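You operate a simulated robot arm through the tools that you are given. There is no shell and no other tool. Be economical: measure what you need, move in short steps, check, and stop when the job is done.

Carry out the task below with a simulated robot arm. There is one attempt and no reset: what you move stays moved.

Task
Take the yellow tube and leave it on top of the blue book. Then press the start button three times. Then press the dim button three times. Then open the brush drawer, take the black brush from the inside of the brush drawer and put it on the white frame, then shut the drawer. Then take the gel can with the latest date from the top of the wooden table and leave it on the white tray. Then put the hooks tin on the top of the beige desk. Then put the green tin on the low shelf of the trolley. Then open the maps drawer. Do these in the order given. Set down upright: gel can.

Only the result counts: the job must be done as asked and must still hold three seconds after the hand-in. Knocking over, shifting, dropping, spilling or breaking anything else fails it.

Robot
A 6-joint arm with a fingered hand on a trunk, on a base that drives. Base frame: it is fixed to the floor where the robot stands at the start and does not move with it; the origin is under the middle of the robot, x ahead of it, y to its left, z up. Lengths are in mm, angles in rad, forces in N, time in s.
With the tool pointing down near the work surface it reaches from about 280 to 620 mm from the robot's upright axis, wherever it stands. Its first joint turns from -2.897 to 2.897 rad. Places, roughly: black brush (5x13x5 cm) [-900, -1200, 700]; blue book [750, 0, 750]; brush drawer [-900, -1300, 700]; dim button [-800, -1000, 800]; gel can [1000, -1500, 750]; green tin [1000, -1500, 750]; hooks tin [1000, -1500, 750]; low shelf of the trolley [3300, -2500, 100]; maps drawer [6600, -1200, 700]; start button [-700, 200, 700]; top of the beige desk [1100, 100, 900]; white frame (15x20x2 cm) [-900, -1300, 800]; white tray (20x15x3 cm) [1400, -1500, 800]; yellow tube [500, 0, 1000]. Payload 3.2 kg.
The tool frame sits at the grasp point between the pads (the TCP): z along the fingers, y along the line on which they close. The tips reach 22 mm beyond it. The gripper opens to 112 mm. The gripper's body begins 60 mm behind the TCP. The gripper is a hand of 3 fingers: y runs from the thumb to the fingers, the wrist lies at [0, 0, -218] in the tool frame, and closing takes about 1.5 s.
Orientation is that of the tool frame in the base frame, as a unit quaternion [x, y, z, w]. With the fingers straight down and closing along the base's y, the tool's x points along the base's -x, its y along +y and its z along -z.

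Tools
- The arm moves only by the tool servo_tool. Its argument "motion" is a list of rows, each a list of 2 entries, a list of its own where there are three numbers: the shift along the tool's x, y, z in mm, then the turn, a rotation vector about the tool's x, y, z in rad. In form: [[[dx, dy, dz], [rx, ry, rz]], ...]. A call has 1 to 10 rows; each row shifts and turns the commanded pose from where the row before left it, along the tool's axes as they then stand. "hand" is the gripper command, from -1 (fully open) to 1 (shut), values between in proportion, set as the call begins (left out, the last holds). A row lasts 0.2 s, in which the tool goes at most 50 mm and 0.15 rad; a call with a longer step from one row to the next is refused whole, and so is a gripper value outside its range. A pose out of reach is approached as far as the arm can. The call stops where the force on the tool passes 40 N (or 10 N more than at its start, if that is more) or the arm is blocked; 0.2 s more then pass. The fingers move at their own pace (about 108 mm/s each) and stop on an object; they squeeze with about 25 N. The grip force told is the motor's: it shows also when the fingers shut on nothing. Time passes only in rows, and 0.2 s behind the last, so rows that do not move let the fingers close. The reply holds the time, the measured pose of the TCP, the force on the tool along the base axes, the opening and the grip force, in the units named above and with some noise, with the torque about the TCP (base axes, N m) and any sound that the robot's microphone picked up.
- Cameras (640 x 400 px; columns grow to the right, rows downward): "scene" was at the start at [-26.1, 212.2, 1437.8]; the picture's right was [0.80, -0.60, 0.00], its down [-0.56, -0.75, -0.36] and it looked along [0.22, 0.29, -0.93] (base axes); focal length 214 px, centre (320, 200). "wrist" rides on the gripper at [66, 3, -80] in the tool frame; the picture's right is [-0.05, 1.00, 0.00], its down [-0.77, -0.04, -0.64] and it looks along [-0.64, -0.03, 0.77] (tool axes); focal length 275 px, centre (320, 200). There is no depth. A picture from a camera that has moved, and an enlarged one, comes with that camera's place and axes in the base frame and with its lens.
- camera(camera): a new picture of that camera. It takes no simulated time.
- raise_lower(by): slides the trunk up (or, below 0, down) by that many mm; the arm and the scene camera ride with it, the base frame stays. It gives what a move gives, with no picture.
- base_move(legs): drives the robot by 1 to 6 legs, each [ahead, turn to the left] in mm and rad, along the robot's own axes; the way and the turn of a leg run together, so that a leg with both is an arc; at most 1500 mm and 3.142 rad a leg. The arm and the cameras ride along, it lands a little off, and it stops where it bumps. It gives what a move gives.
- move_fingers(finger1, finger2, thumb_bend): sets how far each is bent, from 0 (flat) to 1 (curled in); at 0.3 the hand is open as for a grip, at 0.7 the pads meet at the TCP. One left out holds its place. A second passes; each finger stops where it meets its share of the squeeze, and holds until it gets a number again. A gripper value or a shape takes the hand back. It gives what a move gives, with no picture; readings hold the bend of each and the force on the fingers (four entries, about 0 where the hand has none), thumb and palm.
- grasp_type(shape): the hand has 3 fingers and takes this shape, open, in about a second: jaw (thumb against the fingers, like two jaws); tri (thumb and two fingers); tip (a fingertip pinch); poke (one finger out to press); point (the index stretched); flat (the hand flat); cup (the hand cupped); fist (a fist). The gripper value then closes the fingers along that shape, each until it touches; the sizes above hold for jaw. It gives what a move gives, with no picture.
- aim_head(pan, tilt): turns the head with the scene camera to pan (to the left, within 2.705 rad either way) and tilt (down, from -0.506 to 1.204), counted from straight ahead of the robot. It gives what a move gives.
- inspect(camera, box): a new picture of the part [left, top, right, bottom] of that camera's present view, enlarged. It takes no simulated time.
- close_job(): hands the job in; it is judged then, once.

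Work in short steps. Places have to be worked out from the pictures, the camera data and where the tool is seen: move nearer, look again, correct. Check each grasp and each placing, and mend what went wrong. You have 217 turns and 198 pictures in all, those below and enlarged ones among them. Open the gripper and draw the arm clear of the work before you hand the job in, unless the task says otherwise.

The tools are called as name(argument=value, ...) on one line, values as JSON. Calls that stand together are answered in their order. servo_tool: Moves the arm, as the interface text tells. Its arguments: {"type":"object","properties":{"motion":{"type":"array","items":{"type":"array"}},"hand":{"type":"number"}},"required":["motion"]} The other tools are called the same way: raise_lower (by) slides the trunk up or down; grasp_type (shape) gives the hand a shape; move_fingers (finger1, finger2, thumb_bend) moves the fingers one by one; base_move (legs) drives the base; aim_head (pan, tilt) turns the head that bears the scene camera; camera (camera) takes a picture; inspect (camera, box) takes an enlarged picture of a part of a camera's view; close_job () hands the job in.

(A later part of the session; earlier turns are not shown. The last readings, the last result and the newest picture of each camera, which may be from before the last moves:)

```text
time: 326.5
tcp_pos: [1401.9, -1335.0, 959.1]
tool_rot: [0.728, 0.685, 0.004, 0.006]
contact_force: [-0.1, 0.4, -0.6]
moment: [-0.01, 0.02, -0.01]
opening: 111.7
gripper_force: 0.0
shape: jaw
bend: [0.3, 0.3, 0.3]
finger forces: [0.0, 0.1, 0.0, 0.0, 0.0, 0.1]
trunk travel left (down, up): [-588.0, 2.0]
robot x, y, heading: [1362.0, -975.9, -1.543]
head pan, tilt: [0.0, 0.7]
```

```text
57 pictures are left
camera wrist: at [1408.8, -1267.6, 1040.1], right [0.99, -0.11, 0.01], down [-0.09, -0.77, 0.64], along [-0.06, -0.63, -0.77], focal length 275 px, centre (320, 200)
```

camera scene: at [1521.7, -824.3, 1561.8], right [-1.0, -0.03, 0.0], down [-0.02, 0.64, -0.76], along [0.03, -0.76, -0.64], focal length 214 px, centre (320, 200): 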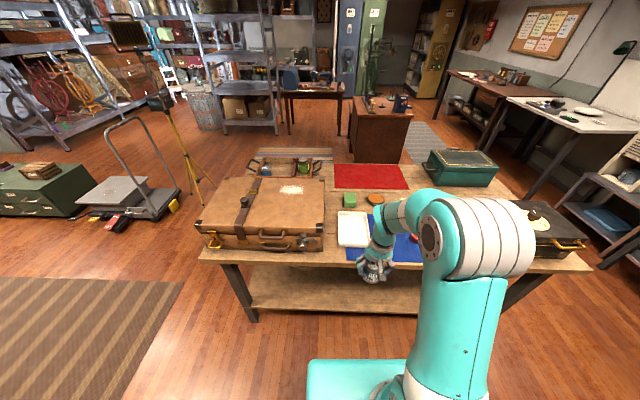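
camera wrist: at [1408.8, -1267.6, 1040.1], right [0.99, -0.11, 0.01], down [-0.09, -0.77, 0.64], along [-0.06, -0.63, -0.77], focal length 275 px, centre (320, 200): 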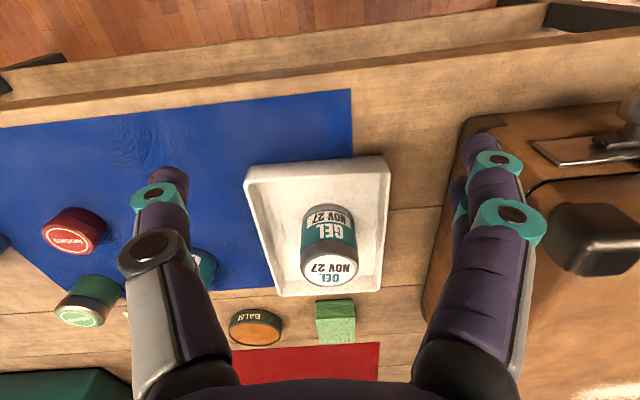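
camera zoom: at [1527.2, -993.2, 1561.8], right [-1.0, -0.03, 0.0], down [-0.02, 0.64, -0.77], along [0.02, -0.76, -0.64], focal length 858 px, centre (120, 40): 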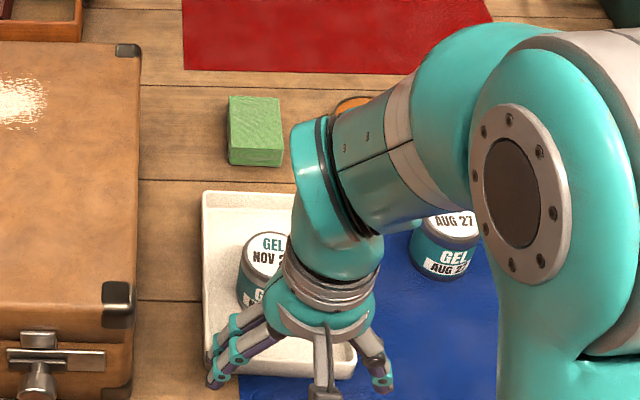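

Gel can stands in the tray. Next the hooks tin (red), about (1112, −1460, lid ≈835). I move over it.

servo_tool(motion=[[[-17.8, -35.2, 0], [0, 0, 0]], [[-17.8, -35.2, 0], [0, 0, 0]], [[-17.8, -35.2, 0], [0, 0, 0]], [[-17.8, -35.2, 0], [0, 0, 0]], [[-17.8, -35.2, 0], [0, 0, 0]], [[-17.8, -35.2, 0], [0, 0, 0]], [[-17.8, -35.2, 0], [0, 0, 0]], [[-17.8, -35.2, 0], [0, 0, 0]]])

camera(camera="wrist")

```text
time: 328.3
tcp_pos: [1112.8, -1464.5, 953.7]
tool_rot: [0.729, 0.685, 0.005, 0.005]
contact_force: [-1.1, -0.7, 0.0]
moment: [0.03, 0.02, -0.02]
opening: 111.9
gripper_force: 0.1
shape: jaw
bend: [0.3, 0.3, 0.3]
finger forces: [0.1, 0.1, 0.0, 0.1, 0.0, 0.0]
trunk travel left (down, up): [-588.0, 2.0]
robot x, y, heading: [1358.2, -974.4, -1.544]
head pan, tilt: [0.0, 0.7]
```

```text
56 pictures are left
camera wrist: at [1120.7, -1396.5, 1034.4], right [0.99, -0.11, 0.01], down [-0.09, -0.77, 0.63], along [-0.06, -0.63, -0.77], focal length 275 px, centre (320, 200)
```

wrist: 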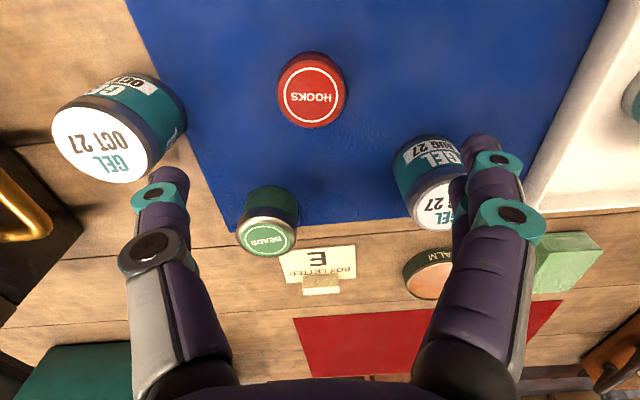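

Aligned within 3 mm. I narrow the opening and lower 75 mm by trunk, then check.

servo_tool(motion=[[[2, -2, 0], [0, 0, 0]], [[0, 0, 0], [0, 0, 0]], [[0, 0, 0], [0, 0, 0]]], hand=-0.5)

raise_lower(by=-80)

camera(camera="wrist")

```text
time: 329.1
tcp_pos: [1112.5, -1460.2, 953.2]
tool_rot: [0.728, 0.685, 0.005, 0.004]
contact_force: [-0.6, 0.6, -0.3]
moment: [0.0, 0.04, -0.01]
opening: 84.3
gripper_force: 0.0
shape: jaw
bend: [0.63, 0.63, 0.6]
finger forces: [0.0, 0.1, 0.0, 0.0, 0.0, 0.0]
trunk travel left (down, up): [-588.0, 2.0]
robot x, y, heading: [1360.5, -977.9, -1.54]
head pan, tilt: [0.0, 0.7]
```

```text
time: 330.3
tcp_pos: [1111.9, -1460.7, 874.6]
tool_rot: [0.729, 0.685, 0.005, 0.005]
contact_force: [-0.2, -0.6, 0.6]
moment: [-0.02, 0.0, 0.01]
opening: 84.3
gripper_force: 0.1
shape: jaw
bend: [0.63, 0.63, 0.6]
finger forces: [0.1, 0.1, 0.0, 0.1, 0.0, 0.1]
trunk travel left (down, up): [-508.0, 82.0]
robot x, y, heading: [1359.5, -980.0, -1.54]
head pan, tilt: [0.0, 0.7]
```

```text
55 pictures are left
camera wrist: at [1119.9, -1393.3, 954.8], right [0.99, -0.11, 0.01], down [-0.09, -0.77, 0.64], along [-0.06, -0.63, -0.77], focal length 275 px, centre (320, 200)
```

wrist: 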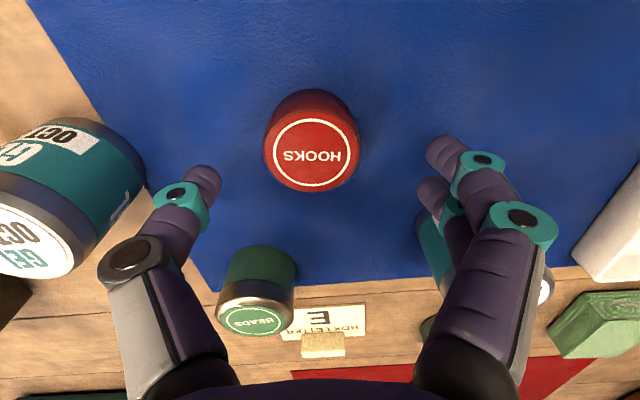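

Lid appears at z≈825, y≈−1466. I shift 5 mm, descend in steps watching force.

servo_tool(motion=[[[-5, -2, 12], [0, 0, 0]], [[0, 0, 12], [0, 0, 0]], [[0, 0, 6], [0, 0, 0]], [[0, 0, 0], [0, 0, 0]]])

camera(camera="wrist")

```text
time: 331.3
tcp_pos: [1111.5, -1465.6, 844.9]
tool_rot: [0.729, 0.685, 0.004, 0.005]
contact_force: [0.4, -0.2, 0.0]
moment: [-0.02, 0.0, -0.04]
opening: 84.4
gripper_force: 0.1
shape: jaw
bend: [0.63, 0.63, 0.6]
finger forces: [0.0, 0.0, 0.1, 0.0, 0.0, 0.0]
trunk travel left (down, up): [-508.0, 82.0]
robot x, y, heading: [1360.7, -980.6, -1.542]
head pan, tilt: [0.0, 0.7]
```

```text
54 pictures are left
camera wrist: at [1118.3, -1398.1, 924.6], right [0.99, -0.11, 0.01], down [-0.09, -0.77, 0.64], along [-0.06, -0.63, -0.77], focal length 275 px, centre (320, 200)
```

wrist: 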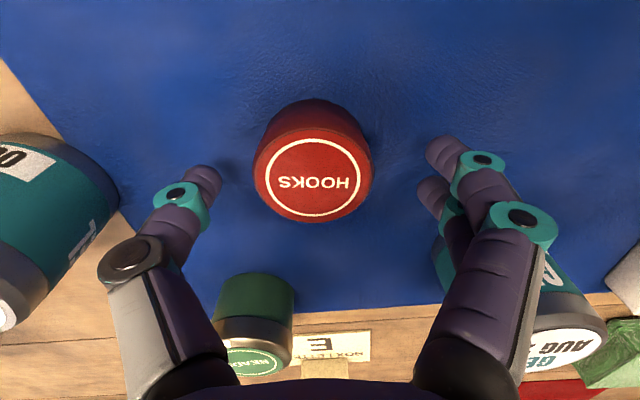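

Centred. Descend 20 mm more and close.

servo_tool(motion=[[[0, -2, 8], [0, 0, 0]], [[0, 0, 6], [0, 0, 0]], [[0, 0, 6], [0, 0, 0]], [[0, 0, 0], [0, 0, 0]]])

servo_tool(motion=[[[0, 0, 0], [0, 0, 0]], [[0, 0, 0], [0, 0, 0]], [[0, 0, 0], [0, 0, 0]], [[0, 0, 0], [0, 0, 0]], [[0, 0, 0], [0, 0, 0]], [[0, 0, 0], [0, 0, 0]]], hand=1)

raise_lower(by=80)

camera(camera="wrist")

```text
time: 332.3
tcp_pos: [1108.7, -1464.1, 824.1]
tool_rot: [0.729, 0.685, 0.005, 0.005]
contact_force: [-0.3, -0.4, 0.6]
moment: [-0.01, 0.0, 0.03]
opening: 84.2
gripper_force: 0.0
shape: jaw
bend: [0.63, 0.63, 0.6]
finger forces: [0.0, 0.0, 0.0, 0.0, 0.1, 0.1]
trunk travel left (down, up): [-508.0, 82.0]
robot x, y, heading: [1358.2, -978.1, -1.541]
head pan, tilt: [0.0, 0.7]
```

```text
time: 333.7
tcp_pos: [1109.4, -1465.2, 824.4]
tool_rot: [0.728, 0.686, 0.005, 0.005]
contact_force: [0.1, 0.3, -0.1]
moment: [0.0, 0.01, 0.01]
opening: 41.6
gripper_force: 25.1
shape: jaw
bend: [0.73, 0.73, 0.7]
finger forces: [11.4, 11.6, 0.1, 0.0, 22.7, 0.1]
trunk travel left (down, up): [-508.0, 82.0]
robot x, y, heading: [1358.7, -976.6, -1.538]
head pan, tilt: [0.0, 0.7]
```

```text
time: 334.9
tcp_pos: [1107.9, -1464.2, 904.4]
tool_rot: [0.728, 0.686, 0.005, 0.006]
contact_force: [0.4, -0.4, -0.7]
moment: [0.01, 0.03, -0.01]
opening: 41.6
gripper_force: 25.0
shape: jaw
bend: [0.73, 0.73, 0.7]
finger forces: [11.4, 11.6, 0.0, 0.0, 22.7, 0.1]
trunk travel left (down, up): [-588.0, 2.0]
robot x, y, heading: [1359.9, -976.2, -1.537]
head pan, tilt: [0.0, 0.7]
```

```text
53 pictures are left
camera wrist: at [1116.0, -1397.7, 984.7], right [0.99, -0.11, 0.01], down [-0.09, -0.77, 0.64], along [-0.06, -0.63, -0.77], focal length 275 px, centre (320, 200)
```

wrist: 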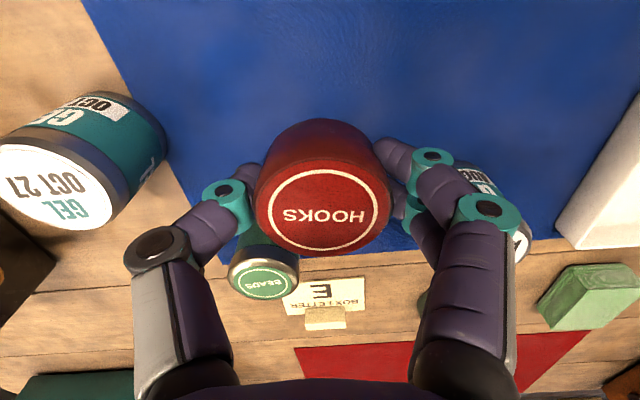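

Hooks tin gripped. I lift further, retract, and drive to face the beige desk at about x = 1010.

servo_tool(motion=[[[0, 0, -40], [0, 0, 0]], [[0, 0, -40], [0, 0, 0]], [[40, 20, -10], [0, 0, 0]], [[40, 20, 0], [0, 0, 0]], [[40, 20, 0], [0, 0, 0]]])

base_move(legs=[[0, -1.6], [350, 0], [0, -1.571], [480, 0]])

camera(camera="scene")

```text
time: 336.1
tcp_pos: [1174.4, -1348.5, 992.4]
tool_rot: [0.728, 0.685, 0.003, 0.005]
contact_force: [0.5, 0.7, -1.2]
moment: [-0.01, 0.0, 0.02]
opening: 41.6
gripper_force: 25.3
shape: jaw
bend: [0.73, 0.73, 0.7]
finger forces: [11.5, 11.9, 0.0, 0.0, 22.7, 0.0]
trunk travel left (down, up): [-588.0, 2.0]
robot x, y, heading: [1357.1, -976.0, -1.541]
head pan, tilt: [0.0, 0.7]
```

```text
time: 348.4
tcp_pos: [1223.0, -136.5, 991.7]
tool_rot: [-0.675, 0.738, 0.006, -0.005]
contact_force: [0.1, -0.4, -0.9]
moment: [-0.03, -0.04, -0.01]
opening: 41.3
gripper_force: 24.6
shape: jaw
bend: [0.74, 0.73, 0.7]
finger forces: [11.0, 12.0, 0.0, 0.1, 22.1, 0.1]
trunk travel left (down, up): [-588.0, 2.0]
robot x, y, heading: [1022.6, -504.9, 1.569]
head pan, tilt: [0.0, 0.7]
```

```text
52 pictures are left
camera scene: at [858.7, -478.4, 1561.8], right [1.0, 0.0, 0.0], down [0.0, -0.64, -0.76], along [0.0, 0.76, -0.64], focal length 214 px, centre (320, 200)
```

scene: 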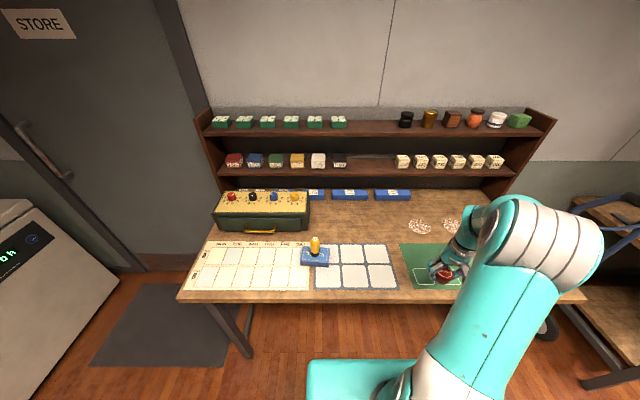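

The tube still stands on the book. I'll set the tin on bare wood behind the grid, near (1090, 110). I drive 60 mm closer and move over it.

base_move(legs=[[60, 0]])

servo_tool(motion=[[[-34.7, 29.8, 0], [0, 0, 0]], [[-34.7, 29.8, 0], [0, 0, 0]], [[-34.7, 29.8, 0], [0, 0, 0]], [[-34.7, 29.8, 0], [0, 0, 0]], [[-34.7, 29.8, 0], [0, 0, 0]], [[0, 0, 0], [0, 0, 0]]])

inspect(camera="scene", box=[290, 170, 450, 290])

camera(camera="wrist")

```text
time: 349.4
tcp_pos: [1221.0, -76.2, 991.7]
tool_rot: [-0.675, 0.738, 0.005, -0.005]
contact_force: [0.5, 0.4, -0.3]
moment: [-0.01, 0.03, -0.01]
opening: 41.0
gripper_force: 24.7
shape: jaw
bend: [0.74, 0.73, 0.7]
finger forces: [11.0, 11.9, 0.1, 0.0, 22.0, 0.0]
trunk travel left (down, up): [-588.0, 2.0]
robot x, y, heading: [1026.0, -442.7, 1.578]
head pan, tilt: [0.0, 0.7]
```

```text
time: 350.8
tcp_pos: [1086.0, 110.6, 994.1]
tool_rot: [-0.674, 0.739, 0.006, -0.005]
contact_force: [-0.1, 0.2, -0.5]
moment: [-0.02, 0.01, 0.03]
opening: 41.1
gripper_force: 24.9
shape: jaw
bend: [0.74, 0.73, 0.7]
finger forces: [10.9, 11.9, 0.0, 0.0, 22.0, 0.1]
trunk travel left (down, up): [-588.0, 2.0]
robot x, y, heading: [1024.9, -442.9, 1.571]
head pan, tilt: [0.0, 0.7]
```

```text
3.33 times, centred on (370, 230) of scene
camera zoom: at [858.6, -419.1, 1561.8], right [1.0, 0.0, 0.0], down [0.0, -0.64, -0.77], along [0.0, 0.77, -0.64], focal length 715 px, centre (153, 100)
```

zoom: 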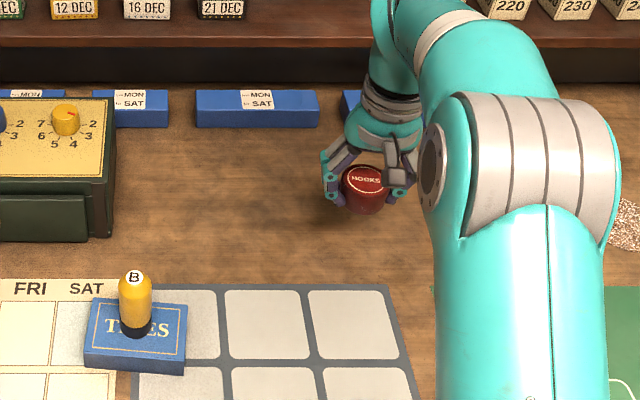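

```text
50 pictures are left
camera wrist: at [1079.6, 45.8, 1075.1], right [-0.99, 0.14, 0.01], down [0.12, 0.76, 0.64], along [0.08, 0.63, -0.77], focal length 275 px, centre (320, 200)
```

wrist: 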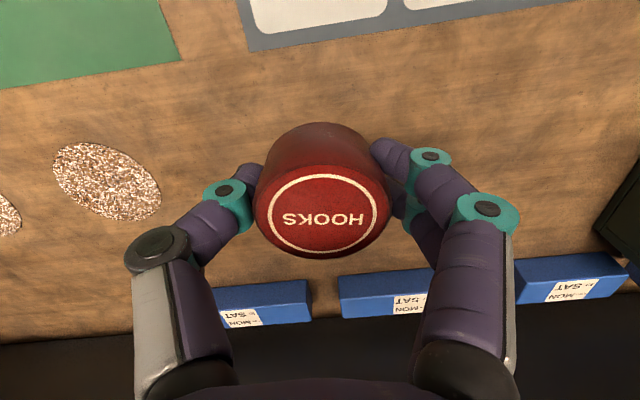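

Over bare wood. I lower the trunk 82 mm then step down to contact.

raise_lower(by=-82)

servo_tool(motion=[[[0, 0, 4], [0, 0, 0]], [[0, 0, 4], [0, 0, 0]], [[0, 0, 0], [0, 0, 0]]])

servo_tool(motion=[[[0, 0, 3], [0, 0, 0]], [[0, 0, 0], [0, 0, 0]]])

servo_tool(motion=[[[0, 0, 3], [0, 0, 0]], [[0, 0, 0], [0, 0, 0]]])

```text
time: 352.0
tcp_pos: [1085.9, 110.9, 913.1]
tool_rot: [-0.675, 0.738, 0.006, -0.004]
contact_force: [0.2, 0.5, -0.4]
moment: [-0.02, 0.03, 0.02]
opening: 41.0
gripper_force: 25.2
shape: jaw
bend: [0.74, 0.73, 0.7]
finger forces: [10.9, 11.9, 0.0, 0.0, 22.0, 0.1]
trunk travel left (down, up): [-506.0, 84.0]
robot x, y, heading: [1021.4, -442.4, 1.565]
head pan, tilt: [0.0, 0.7]
```

```text
time: 352.8
tcp_pos: [1088.0, 110.5, 904.8]
tool_rot: [-0.674, 0.739, 0.006, -0.005]
contact_force: [0.6, 0.6, -0.7]
moment: [-0.04, 0.01, 0.01]
opening: 41.0
gripper_force: 24.8
shape: jaw
bend: [0.74, 0.73, 0.7]
finger forces: [10.9, 11.9, 0.0, 0.1, 22.0, 0.1]
trunk travel left (down, up): [-506.0, 84.0]
robot x, y, heading: [1021.7, -445.9, 1.575]
head pan, tilt: [0.0, 0.7]
```

```text
time: 353.4
tcp_pos: [1087.7, 109.5, 902.1]
tool_rot: [-0.675, 0.738, 0.005, -0.006]
contact_force: [0.0, 0.4, -1.5]
moment: [0.01, -0.03, 0.02]
opening: 41.0
gripper_force: 24.5
shape: jaw
bend: [0.74, 0.73, 0.7]
finger forces: [10.9, 11.9, 0.0, 0.0, 22.1, 0.0]
trunk travel left (down, up): [-506.0, 84.0]
robot x, y, heading: [1024.3, -448.3, 1.575]
head pan, tilt: [0.0, 0.7]
```

```text
time: 354.0
tcp_pos: [1087.8, 111.6, 899.2]
tool_rot: [-0.675, 0.738, 0.006, -0.005]
contact_force: [-0.8, -0.5, -0.4]
moment: [0.0, 0.0, -0.02]
opening: 40.8
gripper_force: 25.3
shape: jaw
bend: [0.74, 0.73, 0.7]
finger forces: [10.8, 11.9, 0.1, 0.0, 22.0, 0.0]
trunk travel left (down, up): [-506.0, 84.0]
robot x, y, heading: [1024.6, -447.5, 1.576]
head pan, tilt: [0.0, 0.7]
```

servo_tool(motion=[[[0, 0, 3], [0, 0, 0]], [[0, 0, 3], [0, 0, 0]], [[0, 0, 0], [0, 0, 0]]])

servo_tool(motion=[[[0, 0, 3], [0, 0, 0]], [[0, 0, 0], [0, 0, 0]]])

servo_tool(motion=[[[0, 0, 3], [0, 0, 0]], [[0, 0, 0], [0, 0, 0]]])

inspect(camera="scene", box=[330, 150, 430, 230])

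```text
time: 354.8
tcp_pos: [1087.2, 110.2, 892.4]
tool_rot: [-0.674, 0.739, 0.005, -0.005]
contact_force: [-0.1, 0.1, -0.3]
moment: [0.02, -0.05, -0.02]
opening: 40.9
gripper_force: 25.2
shape: jaw
bend: [0.74, 0.73, 0.7]
finger forces: [10.9, 11.9, 0.0, 0.0, 22.0, 0.1]
trunk travel left (down, up): [-506.0, 84.0]
robot x, y, heading: [1026.1, -443.7, 1.571]
head pan, tilt: [0.0, 0.7]
```

```text
time: 355.4
tcp_pos: [1086.7, 111.1, 891.3]
tool_rot: [-0.674, 0.738, 0.005, -0.004]
contact_force: [-1.0, 0.2, -1.2]
moment: [-0.03, 0.01, 0.02]
opening: 41.2
gripper_force: 24.6
shape: jaw
bend: [0.74, 0.73, 0.7]
finger forces: [10.9, 11.9, 0.1, 0.1, 22.0, 0.1]
trunk travel left (down, up): [-506.0, 84.0]
robot x, y, heading: [1024.6, -442.1, 1.575]
head pan, tilt: [0.0, 0.7]
```

```text
time: 356.0
tcp_pos: [1086.3, 111.1, 888.7]
tool_rot: [-0.674, 0.738, 0.005, -0.005]
contact_force: [-1.3, -0.3, -0.6]
moment: [-0.01, -0.03, -0.04]
opening: 41.1
gripper_force: 25.3
shape: jaw
bend: [0.74, 0.73, 0.7]
finger forces: [11.0, 12.0, 0.0, 0.0, 22.0, 0.0]
trunk travel left (down, up): [-506.0, 84.0]
robot x, y, heading: [1026.0, -443.5, 1.569]
head pan, tilt: [0.0, 0.7]
```

```text
5.00 times, centred on (380, 190) of scene
camera zoom: at [858.5, -418.9, 1479.8], right [1.0, 0.0, 0.0], down [0.0, -0.64, -0.76], along [0.0, 0.76, -0.64], focal length 1072 px, centre (20, 250)
```

zoom: 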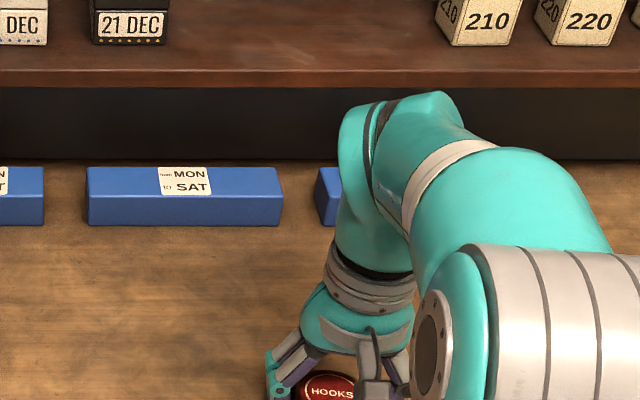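

No contact yet. Continue in 3 mm steps.

servo_tool(motion=[[[0, 0, 3], [0, 0, 0]], [[0, 0, 0], [0, 0, 0]]])

servo_tool(motion=[[[0, 0, 3], [0, 0, 0]], [[0, 0, 0], [0, 0, 0]]])

servo_tool(motion=[[[0, 0, 3], [0, 0, 0]], [[0, 0, 0], [0, 0, 0]]])

```text
time: 356.6
tcp_pos: [1085.6, 109.6, 884.4]
tool_rot: [-0.674, 0.739, 0.005, -0.004]
contact_force: [-0.2, -0.1, -1.8]
moment: [0.03, -0.01, 0.0]
opening: 40.9
gripper_force: 25.0
shape: jaw
bend: [0.74, 0.73, 0.7]
finger forces: [10.9, 12.0, 0.1, 0.0, 21.9, 0.0]
trunk travel left (down, up): [-506.0, 84.0]
robot x, y, heading: [1023.6, -443.2, 1.569]
head pan, tilt: [0.0, 0.7]
```

```text
time: 357.2
tcp_pos: [1086.1, 109.0, 882.1]
tool_rot: [-0.674, 0.738, 0.006, -0.003]
contact_force: [-1.2, 2.6, 10.7]
moment: [0.04, -0.04, 0.08]
opening: 41.3
gripper_force: 24.8
shape: jaw
bend: [0.74, 0.73, 0.7]
finger forces: [11.6, 13.0, 0.1, 0.0, 27.3, 0.0]
trunk travel left (down, up): [-506.0, 84.0]
robot x, y, heading: [1027.7, -443.5, 1.568]
head pan, tilt: [0.0, 0.7]
```

```text
time: 357.8
tcp_pos: [1086.7, 109.5, 881.9]
tool_rot: [-0.674, 0.738, 0.008, -0.001]
contact_force: [1.3, 9.1, 38.2]
moment: [0.12, -0.4, 0.14]
opening: 42.7
gripper_force: 24.8
shape: jaw
bend: [0.74, 0.74, 0.7]
finger forces: [15.5, 15.7, 0.0, 0.1, 45.2, 0.0]
trunk travel left (down, up): [-506.0, 84.0]
robot x, y, heading: [1025.9, -444.8, 1.575]
head pan, tilt: [0.0, 0.7]
```

Contact. I relax 3 mm, release, and rise.

servo_tool(motion=[[[0, 0, -3], [0, 0, 0]], [[0, 0, 0], [0, 0, 0]]])

servo_tool(motion=[[[0, 0, 0], [0, 0, 0]], [[0, 0, 0], [0, 0, 0]], [[0, 0, 0], [0, 0, 0]], [[0, 0, 0], [0, 0, 0]], [[0, 0, 0], [0, 0, 0]]], hand=-0.6)

raise_lower(by=82)

servo_tool(motion=[[[40, 0, -10], [0, 0, 0]], [[40, 0, -10], [0, 0, 0]], [[40, 0, 0], [0, 0, 0]], [[40, 0, 0], [0, 0, 0]]], hand=-1)

inspect(camera="scene", box=[290, 170, 450, 290])

```text
time: 358.4
tcp_pos: [1086.8, 108.2, 882.0]
tool_rot: [-0.674, 0.738, 0.006, -0.003]
contact_force: [0.8, 6.5, 24.4]
moment: [0.14, -0.23, 0.07]
opening: 42.2
gripper_force: 24.9
shape: jaw
bend: [0.74, 0.74, 0.7]
finger forces: [14.2, 17.4, 0.1, 0.0, 39.5, 0.0]
trunk travel left (down, up): [-506.0, 84.0]
robot x, y, heading: [1023.6, -447.4, 1.569]
head pan, tilt: [0.0, 0.7]
```

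```text
time: 359.6
tcp_pos: [1084.1, 108.3, 883.4]
tool_rot: [-0.674, 0.739, 0.006, -0.004]
contact_force: [-9.5, -1.6, 23.5]
moment: [-0.17, -0.6, -0.1]
opening: 87.9
gripper_force: 0.1
shape: jaw
bend: [0.59, 0.59, 0.65]
finger forces: [0.0, 0.0, 0.1, 0.0, 23.4, 0.0]
trunk travel left (down, up): [-506.0, 84.0]
robot x, y, heading: [1030.3, -447.5, 1.573]
head pan, tilt: [0.0, 0.7]
```

```text
time: 360.8
tcp_pos: [1087.9, 110.2, 963.2]
tool_rot: [-0.674, 0.739, 0.005, -0.005]
contact_force: [0.8, -0.1, 0.0]
moment: [-0.04, 0.02, -0.04]
opening: 89.6
gripper_force: 0.1
shape: jaw
bend: [0.59, 0.59, 0.55]
finger forces: [0.1, 0.0, 0.1, 0.0, 0.0, 0.0]
trunk travel left (down, up): [-588.0, 2.0]
robot x, y, heading: [1027.3, -444.2, 1.575]
head pan, tilt: [0.0, 0.7]
```

```text
time: 361.8
tcp_pos: [1072.5, -52.3, 981.9]
tool_rot: [-0.674, 0.739, 0.006, -0.005]
contact_force: [0.3, 0.6, 0.0]
moment: [0.0, 0.0, -0.02]
opening: 111.6
gripper_force: 0.0
shape: jaw
bend: [0.3, 0.3, 0.3]
finger forces: [0.0, 0.0, 0.1, 0.1, 0.0, 0.1]
trunk travel left (down, up): [-588.0, 2.0]
robot x, y, heading: [1026.4, -443.8, 1.57]
head pan, tilt: [0.0, 0.7]
```

```text
3.33 times, centred on (370, 230) of scene
camera zoom: at [858.3, -419.8, 1561.8], right [1.0, 0.0, 0.0], down [0.0, -0.64, -0.77], along [0.0, 0.77, -0.64], focal length 715 px, centre (153, 100)
```

zoom: 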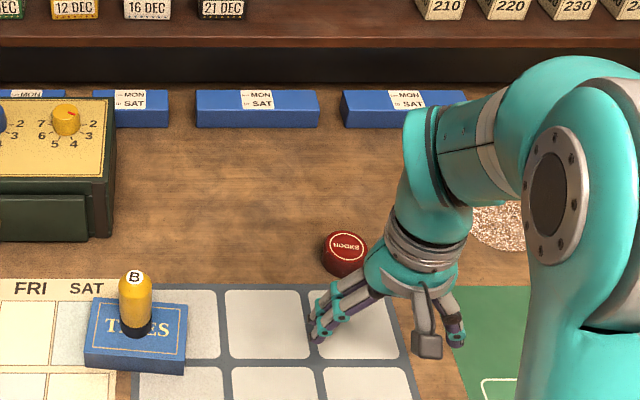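

Hooks tin stands on the desk. Now the green BEADS tin on the wooden table: drive back facing it.

base_move(legs=[[-60, 0], [0, -3.141], [480, 0]])

camera(camera="wrist")

camera(camera="scene")

```text
time: 372.5
tcp_pos: [971.6, -1377.8, 981.4]
tool_rot: [0.741, 0.672, 0.005, 0.006]
contact_force: [1.0, -1.4, 0.2]
moment: [-0.02, 0.02, -0.02]
opening: 111.7
gripper_force: 0.1
shape: jaw
bend: [0.3, 0.3, 0.3]
finger forces: [0.0, 0.0, 0.1, 0.1, 0.0, 0.1]
trunk travel left (down, up): [-588.0, 2.0]
robot x, y, heading: [1019.5, -982.5, -1.575]
head pan, tilt: [0.0, 0.7]
```

```text
47 pictures are left
camera wrist: at [980.8, -1310.8, 1062.7], right [0.99, -0.14, 0.01], down [-0.12, -0.76, 0.64], along [-0.08, -0.63, -0.77], focal length 275 px, centre (320, 200)
```

wrist: 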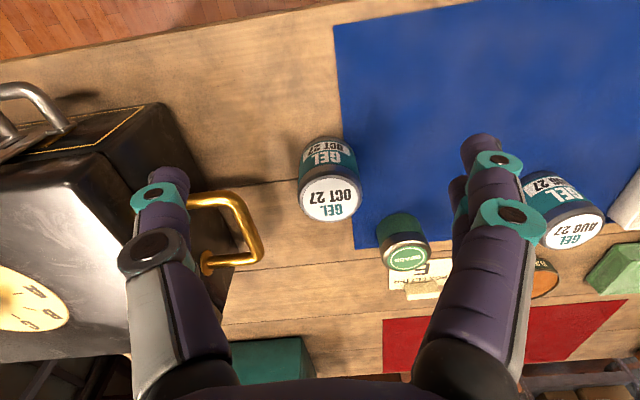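

```text
46 pictures are left
camera scene: at [1189.3, -1008.1, 1561.8], right [-1.0, 0.01, 0.0], down [0.0, 0.64, -0.76], along [0.0, -0.76, -0.64], focal length 214 px, centre (320, 200)
```

scene: 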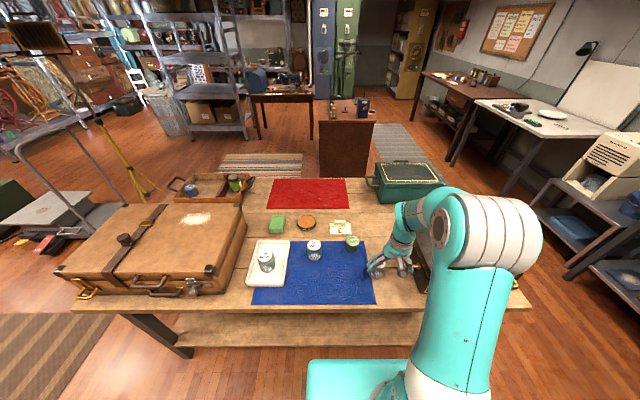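

BEADS lid located at about (1048, −1591, 850). I inch 35 mm closer and move above it.

base_move(legs=[[35, 0]])

servo_tool(motion=[[[-37, 12, 5], [0, 0, 0]], [[-37, 12, 5], [0, 0, 0]], [[-37, 12, 5], [0, 0, 0]], [[-37, 12, 5], [0, 0, 0]]])

camera(camera="wrist")

```text
time: 373.4
tcp_pos: [971.4, -1413.9, 982.2]
tool_rot: [0.741, 0.672, 0.006, 0.005]
contact_force: [-0.3, 0.1, 0.2]
moment: [0.01, 0.02, 0.05]
opening: 111.8
gripper_force: 0.1
shape: jaw
bend: [0.3, 0.3, 0.3]
finger forces: [0.1, 0.0, 0.0, 0.0, 0.0, 0.0]
trunk travel left (down, up): [-588.0, 2.0]
robot x, y, heading: [1024.5, -1020.4, -1.577]
head pan, tilt: [0.0, 0.7]
```

```text
time: 374.4
tcp_pos: [1007.2, -1567.2, 963.3]
tool_rot: [0.741, 0.672, 0.004, 0.005]
contact_force: [0.2, 0.1, -0.4]
moment: [0.0, 0.02, -0.01]
opening: 111.9
gripper_force: 0.1
shape: jaw
bend: [0.3, 0.3, 0.3]
finger forces: [0.0, 0.0, 0.0, 0.0, 0.0, 0.0]
trunk travel left (down, up): [-588.0, 2.0]
robot x, y, heading: [1021.0, -1021.5, -1.578]
head pan, tilt: [0.0, 0.7]
```

```text
45 pictures are left
camera wrist: at [1016.3, -1499.8, 1043.3], right [0.99, -0.14, 0.01], down [-0.12, -0.76, 0.64], along [-0.08, -0.63, -0.77], focal length 275 px, centre (320, 200)
```

wrist: 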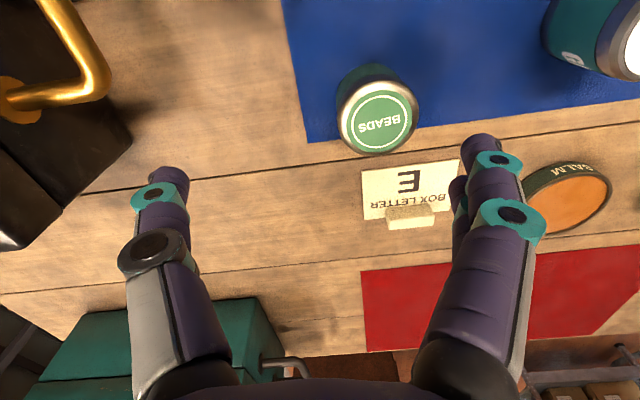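

Lid confirmed at (1051, −1589). I centre over it and lower 75 mm.

servo_tool(motion=[[[-9, 23, 0], [0, 0, 0]], [[-9, 23, 0], [0, 0, 0]], [[0, 0, 0], [0, 0, 0]]], hand=-0.55)

raise_lower(by=-75)

camera(camera="wrist")

```text
time: 375.2
tcp_pos: [1050.0, -1587.3, 965.4]
tool_rot: [0.741, 0.672, 0.005, 0.005]
contact_force: [0.0, 1.4, -0.3]
moment: [0.01, -0.01, 0.05]
opening: 87.1
gripper_force: 0.2
shape: jaw
bend: [0.61, 0.61, 0.57]
finger forces: [0.0, 0.0, 0.0, 0.0, 0.0, 0.0]
trunk travel left (down, up): [-588.0, 2.0]
robot x, y, heading: [1027.1, -1018.7, -1.576]
head pan, tilt: [0.0, 0.7]
```

```text
time: 376.3
tcp_pos: [1049.6, -1587.4, 889.5]
tool_rot: [0.741, 0.672, 0.004, 0.006]
contact_force: [-0.9, -0.2, -0.7]
moment: [0.01, -0.02, 0.02]
opening: 86.9
gripper_force: 0.0
shape: jaw
bend: [0.61, 0.61, 0.57]
finger forces: [0.0, 0.0, 0.0, 0.0, 0.0, 0.0]
trunk travel left (down, up): [-513.0, 77.0]
robot x, y, heading: [1026.0, -1020.5, -1.58]
head pan, tilt: [0.0, 0.7]
```

```text
44 pictures are left
camera wrist: at [1059.1, -1520.3, 970.5], right [0.99, -0.14, 0.01], down [-0.12, -0.76, 0.64], along [-0.08, -0.63, -0.77], focal length 275 px, centre (320, 200)
```

wrist: 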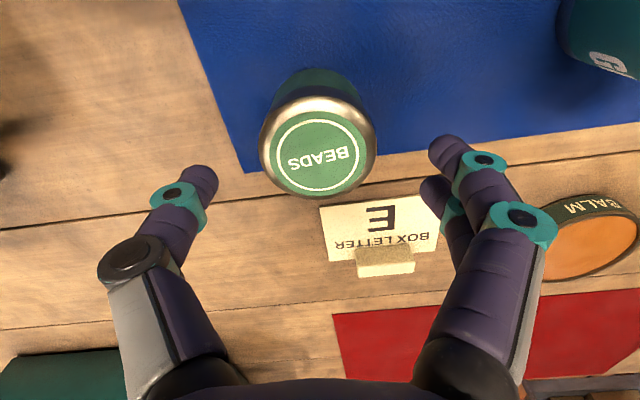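

Centred. I descend 52 mm, close, and lift.

servo_tool(motion=[[[-1, 0, 18], [0, 0, 0]], [[0, 0, 18], [0, 0, 0]], [[0, 0, 16], [0, 0, 0]], [[0, 0, 0], [0, 0, 0]]])

servo_tool(motion=[[[0, 0, 0], [0, 0, 0]], [[0, 0, 0], [0, 0, 0]], [[0, 0, 0], [0, 0, 0]], [[0, 0, 0], [0, 0, 0]], [[0, 0, 0], [0, 0, 0]], [[0, 0, 0], [0, 0, 0]]], hand=1)

raise_lower(by=76)

servo_tool(motion=[[[0, 0, -40], [0, 0, 0]], [[20, 0, -40], [0, 0, 0]], [[40, 0, 0], [0, 0, 0]], [[40, 0, 0], [0, 0, 0]], [[40, 0, 0], [0, 0, 0]]])

camera(camera="wrist")

```text
time: 377.3
tcp_pos: [1050.4, -1590.4, 838.8]
tool_rot: [0.741, 0.671, 0.005, 0.004]
contact_force: [0.9, -0.2, -0.3]
moment: [0.0, 0.02, 0.0]
opening: 87.1
gripper_force: 0.1
shape: jaw
bend: [0.61, 0.61, 0.57]
finger forces: [0.1, 0.0, 0.0, 0.0, 0.0, 0.0]
trunk travel left (down, up): [-513.0, 77.0]
robot x, y, heading: [1024.9, -1014.6, -1.578]
head pan, tilt: [0.0, 0.7]
```

```text
time: 378.7
tcp_pos: [1050.8, -1589.3, 838.2]
tool_rot: [0.741, 0.672, 0.004, 0.005]
contact_force: [-0.7, 0.1, -0.3]
moment: [-0.02, 0.01, 0.0]
opening: 51.4
gripper_force: 25.2
shape: jaw
bend: [0.73, 0.73, 0.7]
finger forces: [11.6, 11.5, 0.0, 0.0, 22.7, 0.0]
trunk travel left (down, up): [-513.0, 77.0]
robot x, y, heading: [1020.6, -1018.3, -1.576]
head pan, tilt: [0.0, 0.7]
```

```text
time: 379.8
tcp_pos: [1050.0, -1590.3, 914.1]
tool_rot: [0.741, 0.672, 0.004, 0.005]
contact_force: [-0.3, -0.6, -0.7]
moment: [-0.01, -0.01, -0.01]
opening: 51.9
gripper_force: 25.0
shape: jaw
bend: [0.73, 0.73, 0.7]
finger forces: [11.5, 11.4, 0.1, 0.0, 22.7, 0.0]
trunk travel left (down, up): [-589.0, 1.0]
robot x, y, heading: [1023.2, -1019.2, -1.576]
head pan, tilt: [0.0, 0.7]
```

```text
time: 381.0
tcp_pos: [1066.1, -1449.1, 997.9]
tool_rot: [0.741, 0.672, 0.004, 0.006]
contact_force: [0.6, 0.6, -1.4]
moment: [-0.04, 0.01, 0.03]
opening: 51.7
gripper_force: 25.0
shape: jaw
bend: [0.73, 0.73, 0.7]
finger forces: [11.6, 11.4, 0.0, 0.1, 22.6, 0.1]
trunk travel left (down, up): [-589.0, 1.0]
robot x, y, heading: [1023.6, -1017.5, -1.576]
head pan, tilt: [0.0, 0.7]
```

```text
43 pictures are left
camera wrist: at [1074.2, -1382.9, 1077.6], right [0.99, -0.14, 0.01], down [-0.12, -0.76, 0.64], along [-0.08, -0.63, -0.77], focal length 275 px, centre (320, 200)
```

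wrist: 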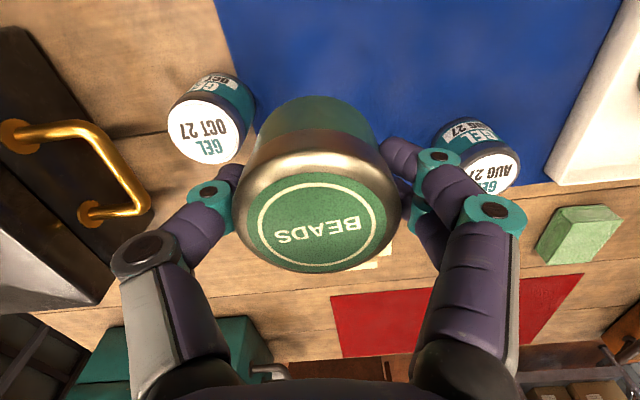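

Green tin held. I back off and drive east toward the trolley, then look.

base_move(legs=[[-150, 0], [0, 1.576], [1250, 0]])

aim_head(pan=-0.6, tilt=0.5)

camera(camera="scene")

```text
time: 392.2
tcp_pos: [2713.3, -770.8, 996.5]
tool_rot: [0.027, 1.0, 0.007, 0.001]
contact_force: [0.1, -0.6, -1.7]
moment: [-0.01, -0.02, 0.0]
opening: 51.6
gripper_force: 24.9
shape: jaw
bend: [0.73, 0.73, 0.7]
finger forces: [11.7, 11.5, 0.0, 0.2, 22.7, 0.0]
trunk travel left (down, up): [-589.0, 1.0]
robot x, y, heading: [2282.5, -832.6, 0.04]
head pan, tilt: [0.0, 0.7]
```

```text
time: 393.2
tcp_pos: [2714.5, -772.1, 997.6]
tool_rot: [0.028, 1.0, 0.008, 0.0]
contact_force: [-0.5, 0.4, -1.1]
moment: [0.03, 0.02, 0.01]
opening: 51.6
gripper_force: 25.1
shape: jaw
bend: [0.73, 0.73, 0.7]
finger forces: [11.6, 11.5, 0.1, 0.0, 22.5, 0.0]
trunk travel left (down, up): [-589.0, 1.0]
robot x, y, heading: [2279.6, -830.7, 0.042]
head pan, tilt: [-0.6, 0.499]
```

```text
42 pictures are left
camera scene: at [2295.4, -714.5, 1580.5], right [-0.53, -0.85, 0.0], down [-0.41, 0.25, -0.88], along [0.74, -0.47, -0.48], focal length 214 px, centre (320, 200)
```

scene: 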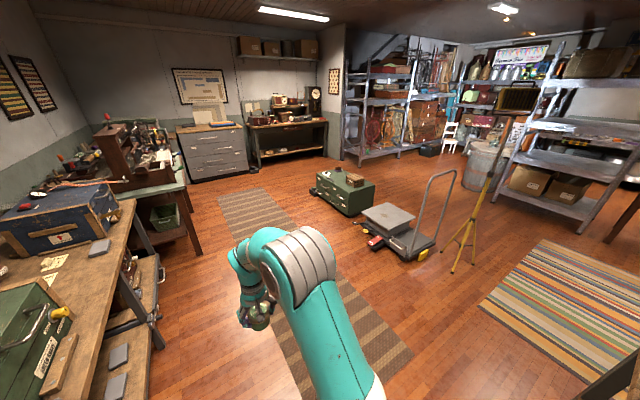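

The trolley is visible; I zoom on it and on the drawer cabinet beyond.

inspect(camera="scene", box=[340, 160, 470, 280])

inspect(camera="scene", box=[160, 90, 340, 190])

```text
3.33 times, centred on (405, 220) of scene
camera zoom: at [2295.4, -714.5, 1580.5], right [-0.53, -0.85, 0.0], down [-0.41, 0.25, -0.88], along [0.74, -0.47, -0.48], focal length 715 px, centre (37, 133)
```

zoom: 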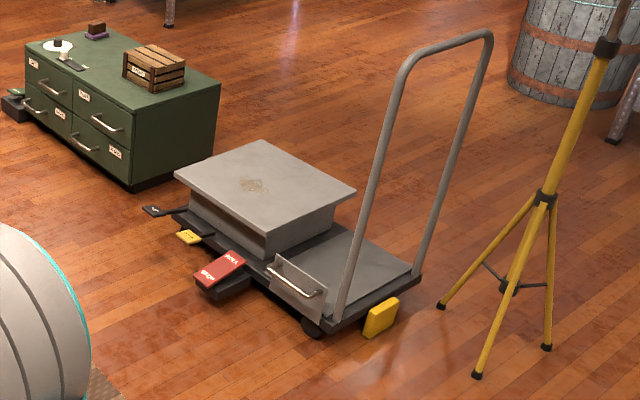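

```text
3.56 times, centred on (250, 140) of scene
camera zoom: at [2295.4, -714.5, 1580.5], right [-0.53, -0.85, 0.0], down [-0.41, 0.25, -0.88], along [0.74, -0.47, -0.48], focal length 763 px, centre (569, 413)
```

zoom: 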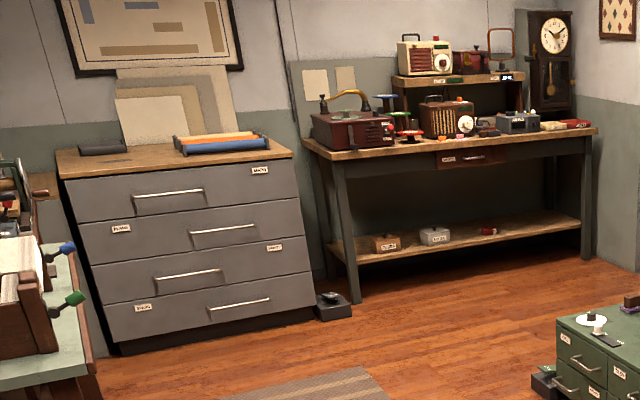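

The low deck between the handle (x≈3150) and the raised box (x≥3365) is free, y −2285…−2650. I'll approach from the north: drive to about (3250, −1650) facing −y.

base_move(legs=[[0, -0.042], [965, 0], [0, -1.571], [820, 0]])

aim_head(pan=0, tilt=0.9)

camera(camera="scene")

```text
time: 406.5
tcp_pos: [3306.0, -2081.6, 996.8]
tool_rot: [0.738, 0.675, 0.005, 0.005]
contact_force: [0.0, 0.2, -0.5]
moment: [-0.02, 0.04, -0.02]
opening: 51.2
gripper_force: 24.6
shape: jaw
bend: [0.73, 0.73, 0.7]
finger forces: [11.5, 11.6, 0.0, 0.0, 22.7, 0.1]
trunk travel left (down, up): [-589.0, 1.0]
robot x, y, heading: [3263.9, -1647.0, -1.57]
head pan, tilt: [-0.6, 0.499]
```

```text
time: 407.5
tcp_pos: [3306.3, -2080.9, 996.3]
tool_rot: [0.738, 0.675, 0.004, 0.005]
contact_force: [-0.2, 0.3, -1.0]
moment: [-0.03, -0.01, -0.02]
opening: 51.4
gripper_force: 25.3
shape: jaw
bend: [0.73, 0.73, 0.7]
finger forces: [11.6, 11.5, 0.0, 0.1, 22.6, 0.0]
trunk travel left (down, up): [-589.0, 1.0]
robot x, y, heading: [3259.9, -1646.6, -1.565]
head pan, tilt: [0.0, 0.901]
```

```text
39 pictures are left
camera scene: at [3427.4, -1663.5, 1546.7], right [-1.0, 0.0, 0.0], down [0.0, 0.78, -0.62], along [0.0, -0.62, -0.78], focal length 214 px, centre (320, 200)
```

scene: 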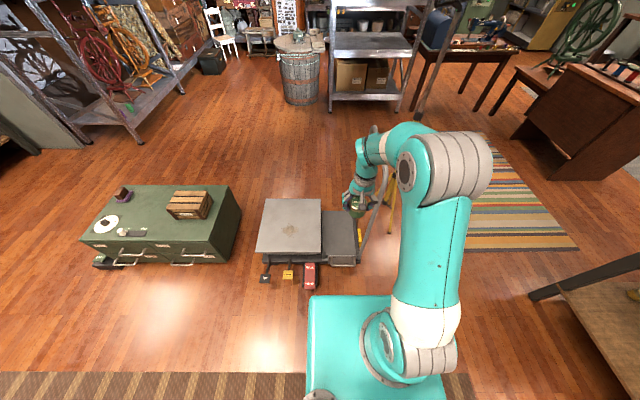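

I zoom on the deck from here.

inspect(camera="scene", box=[240, 180, 400, 300])

```text
3.33 times, centred on (320, 240) of scene
camera zoom: at [3427.4, -1663.5, 1546.7], right [-1.0, 0.0, 0.0], down [0.0, 0.78, -0.62], along [0.0, -0.62, -0.78], focal length 715 px, centre (320, 67)
```

zoom: 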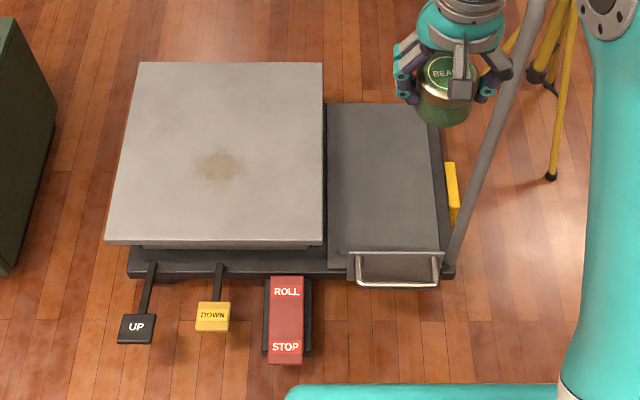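

Deck: x 3170–3405, y −2280…−2670, z≈130; a pedal juts out at x≥3447. I shift the base west to x≈3180 keeping clear of the handle, then lower the trunk.

base_move(legs=[[-150, 0], [0, -0.4], [215, 0], [0, 0.4]])

raise_lower(by=-580)

camera(camera="scene")

```text
time: 412.5
tcp_pos: [3230.3, -2129.2, 996.8]
tool_rot: [0.734, 0.679, 0.005, 0.006]
contact_force: [-0.2, -0.5, -1.4]
moment: [0.02, -0.01, 0.04]
opening: 51.4
gripper_force: 25.0
shape: jaw
bend: [0.73, 0.73, 0.7]
finger forces: [11.6, 11.6, 0.1, 0.0, 22.6, 0.0]
trunk travel left (down, up): [-589.0, 1.0]
robot x, y, heading: [3178.7, -1701.7, -1.557]
head pan, tilt: [0.0, 0.901]
```

```text
refused: -580 is not a number from -400 to 400
```

```text
37 pictures are left
camera scene: at [3346.7, -1710.4, 1546.6], right [-1.0, -0.01, 0.0], down [-0.01, 0.78, -0.62], along [0.01, -0.62, -0.78], focal length 214 px, centre (320, 200)
```

scene: 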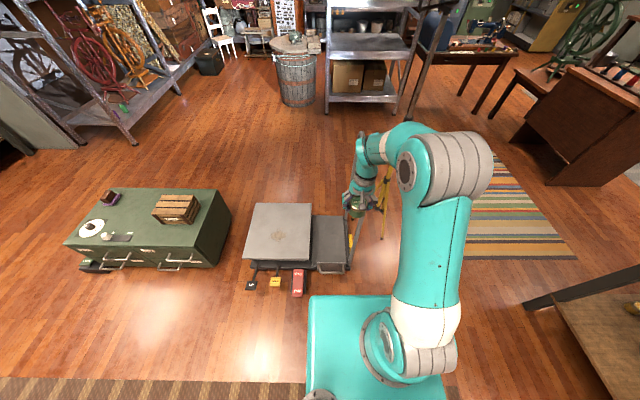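

I lower the trunk in two stages, then look.

raise_lower(by=-400)

raise_lower(by=-160)

base_move(legs=[[100, 0]])

camera(camera="scene")

camera(camera="wrist")

```text
time: 416.3
tcp_pos: [3230.6, -2131.1, 596.1]
tool_rot: [0.734, 0.679, 0.004, 0.005]
contact_force: [0.2, 1.0, -1.3]
moment: [-0.01, 0.0, -0.03]
opening: 51.3
gripper_force: 25.0
shape: jaw
bend: [0.73, 0.73, 0.7]
finger forces: [11.5, 11.6, 0.1, 0.1, 22.6, 0.0]
trunk travel left (down, up): [-189.0, 401.0]
robot x, y, heading: [3178.1, -1699.9, -1.557]
head pan, tilt: [0.0, 0.901]
```

```text
time: 418.1
tcp_pos: [3230.9, -2130.1, 436.3]
tool_rot: [0.734, 0.679, 0.004, 0.005]
contact_force: [-0.4, -0.3, -0.5]
moment: [0.02, 0.0, -0.03]
opening: 51.5
gripper_force: 24.7
shape: jaw
bend: [0.73, 0.73, 0.7]
finger forces: [11.6, 11.6, 0.0, 0.0, 22.6, 0.1]
trunk travel left (down, up): [-29.0, 561.0]
robot x, y, heading: [3182.9, -1698.3, -1.557]
head pan, tilt: [0.0, 0.901]
```

```text
time: 419.3
tcp_pos: [3231.0, -2228.8, 436.6]
tool_rot: [0.735, 0.678, 0.005, 0.006]
contact_force: [-0.2, 0.4, -1.7]
moment: [-0.01, 0.0, 0.0]
opening: 51.6
gripper_force: 23.9
shape: jaw
bend: [0.73, 0.73, 0.7]
finger forces: [11.7, 11.7, 0.0, 0.0, 22.6, 0.1]
trunk travel left (down, up): [-29.0, 561.0]
robot x, y, heading: [3181.9, -1797.9, -1.559]
head pan, tilt: [0.0, 0.901]
```

```text
36 pictures are left
camera scene: at [3347.7, -1809.5, 986.6], right [-1.0, -0.01, 0.0], down [-0.01, 0.78, -0.62], along [0.01, -0.62, -0.78], focal length 214 px, centre (320, 200)
```

scene: 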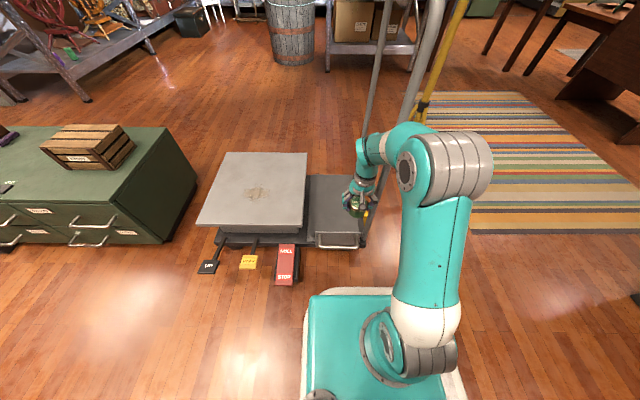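

```text
35 pictures are left
camera wrist: at [3238.8, -2161.4, 517.2], right [0.99, -0.13, 0.01], down [-0.11, -0.76, 0.64], along [-0.07, -0.63, -0.77], focal length 275 px, centre (320, 200)
```

wrist: 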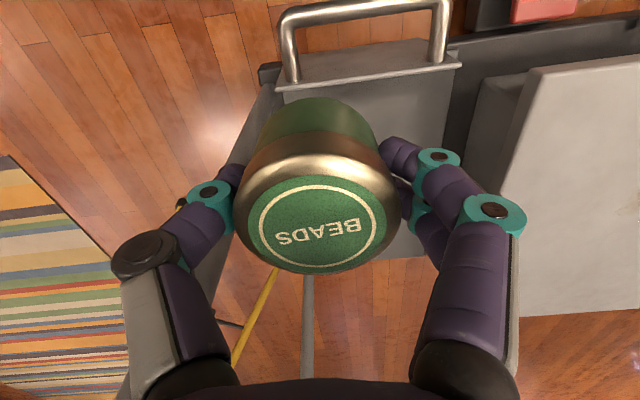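

Good view of the deck. I move over (3275, −2365) and start descending.

servo_tool(motion=[[[-33, 13.7, 0], [0, 0, 0]], [[-33, 13.7, 0], [0, 0, 0]], [[-33, 13.7, 0], [0, 0, 0]], [[-33, 13.7, 0], [0, 0, 0]], [[0, 0, 40], [0, 0, 0]], [[0, 0, 40], [0, 0, 0]], [[0, 0, 40], [0, 0, 0]]])

inspect(camera="scene", box=[270, 150, 400, 260])

```text
time: 420.9
tcp_pos: [3274.0, -2364.2, 317.1]
tool_rot: [0.735, 0.679, 0.005, 0.006]
contact_force: [-0.5, 0.0, -1.0]
moment: [-0.01, 0.0, 0.01]
opening: 51.3
gripper_force: 25.2
shape: jaw
bend: [0.73, 0.73, 0.7]
finger forces: [11.7, 11.6, 0.1, 0.0, 22.5, 0.0]
trunk travel left (down, up): [-29.0, 561.0]
robot x, y, heading: [3182.1, -1795.4, -1.557]
head pan, tilt: [0.0, 0.901]
```

```text
3.64 times, centred on (335, 205) of scene
camera zoom: at [3347.7, -1809.4, 986.7], right [-1.0, -0.01, 0.0], down [-0.01, 0.78, -0.62], along [0.01, -0.62, -0.78], focal length 780 px, centre (266, 182)
```

zoom: 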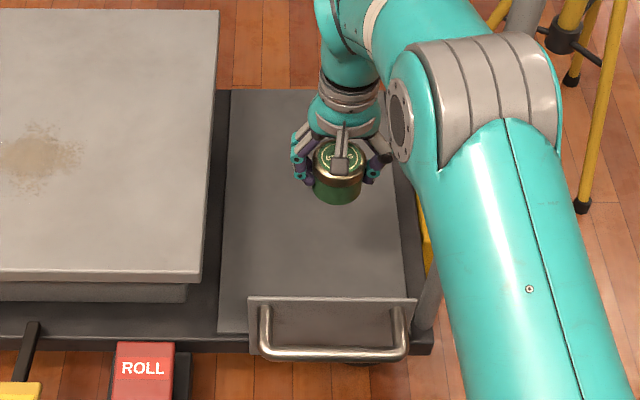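

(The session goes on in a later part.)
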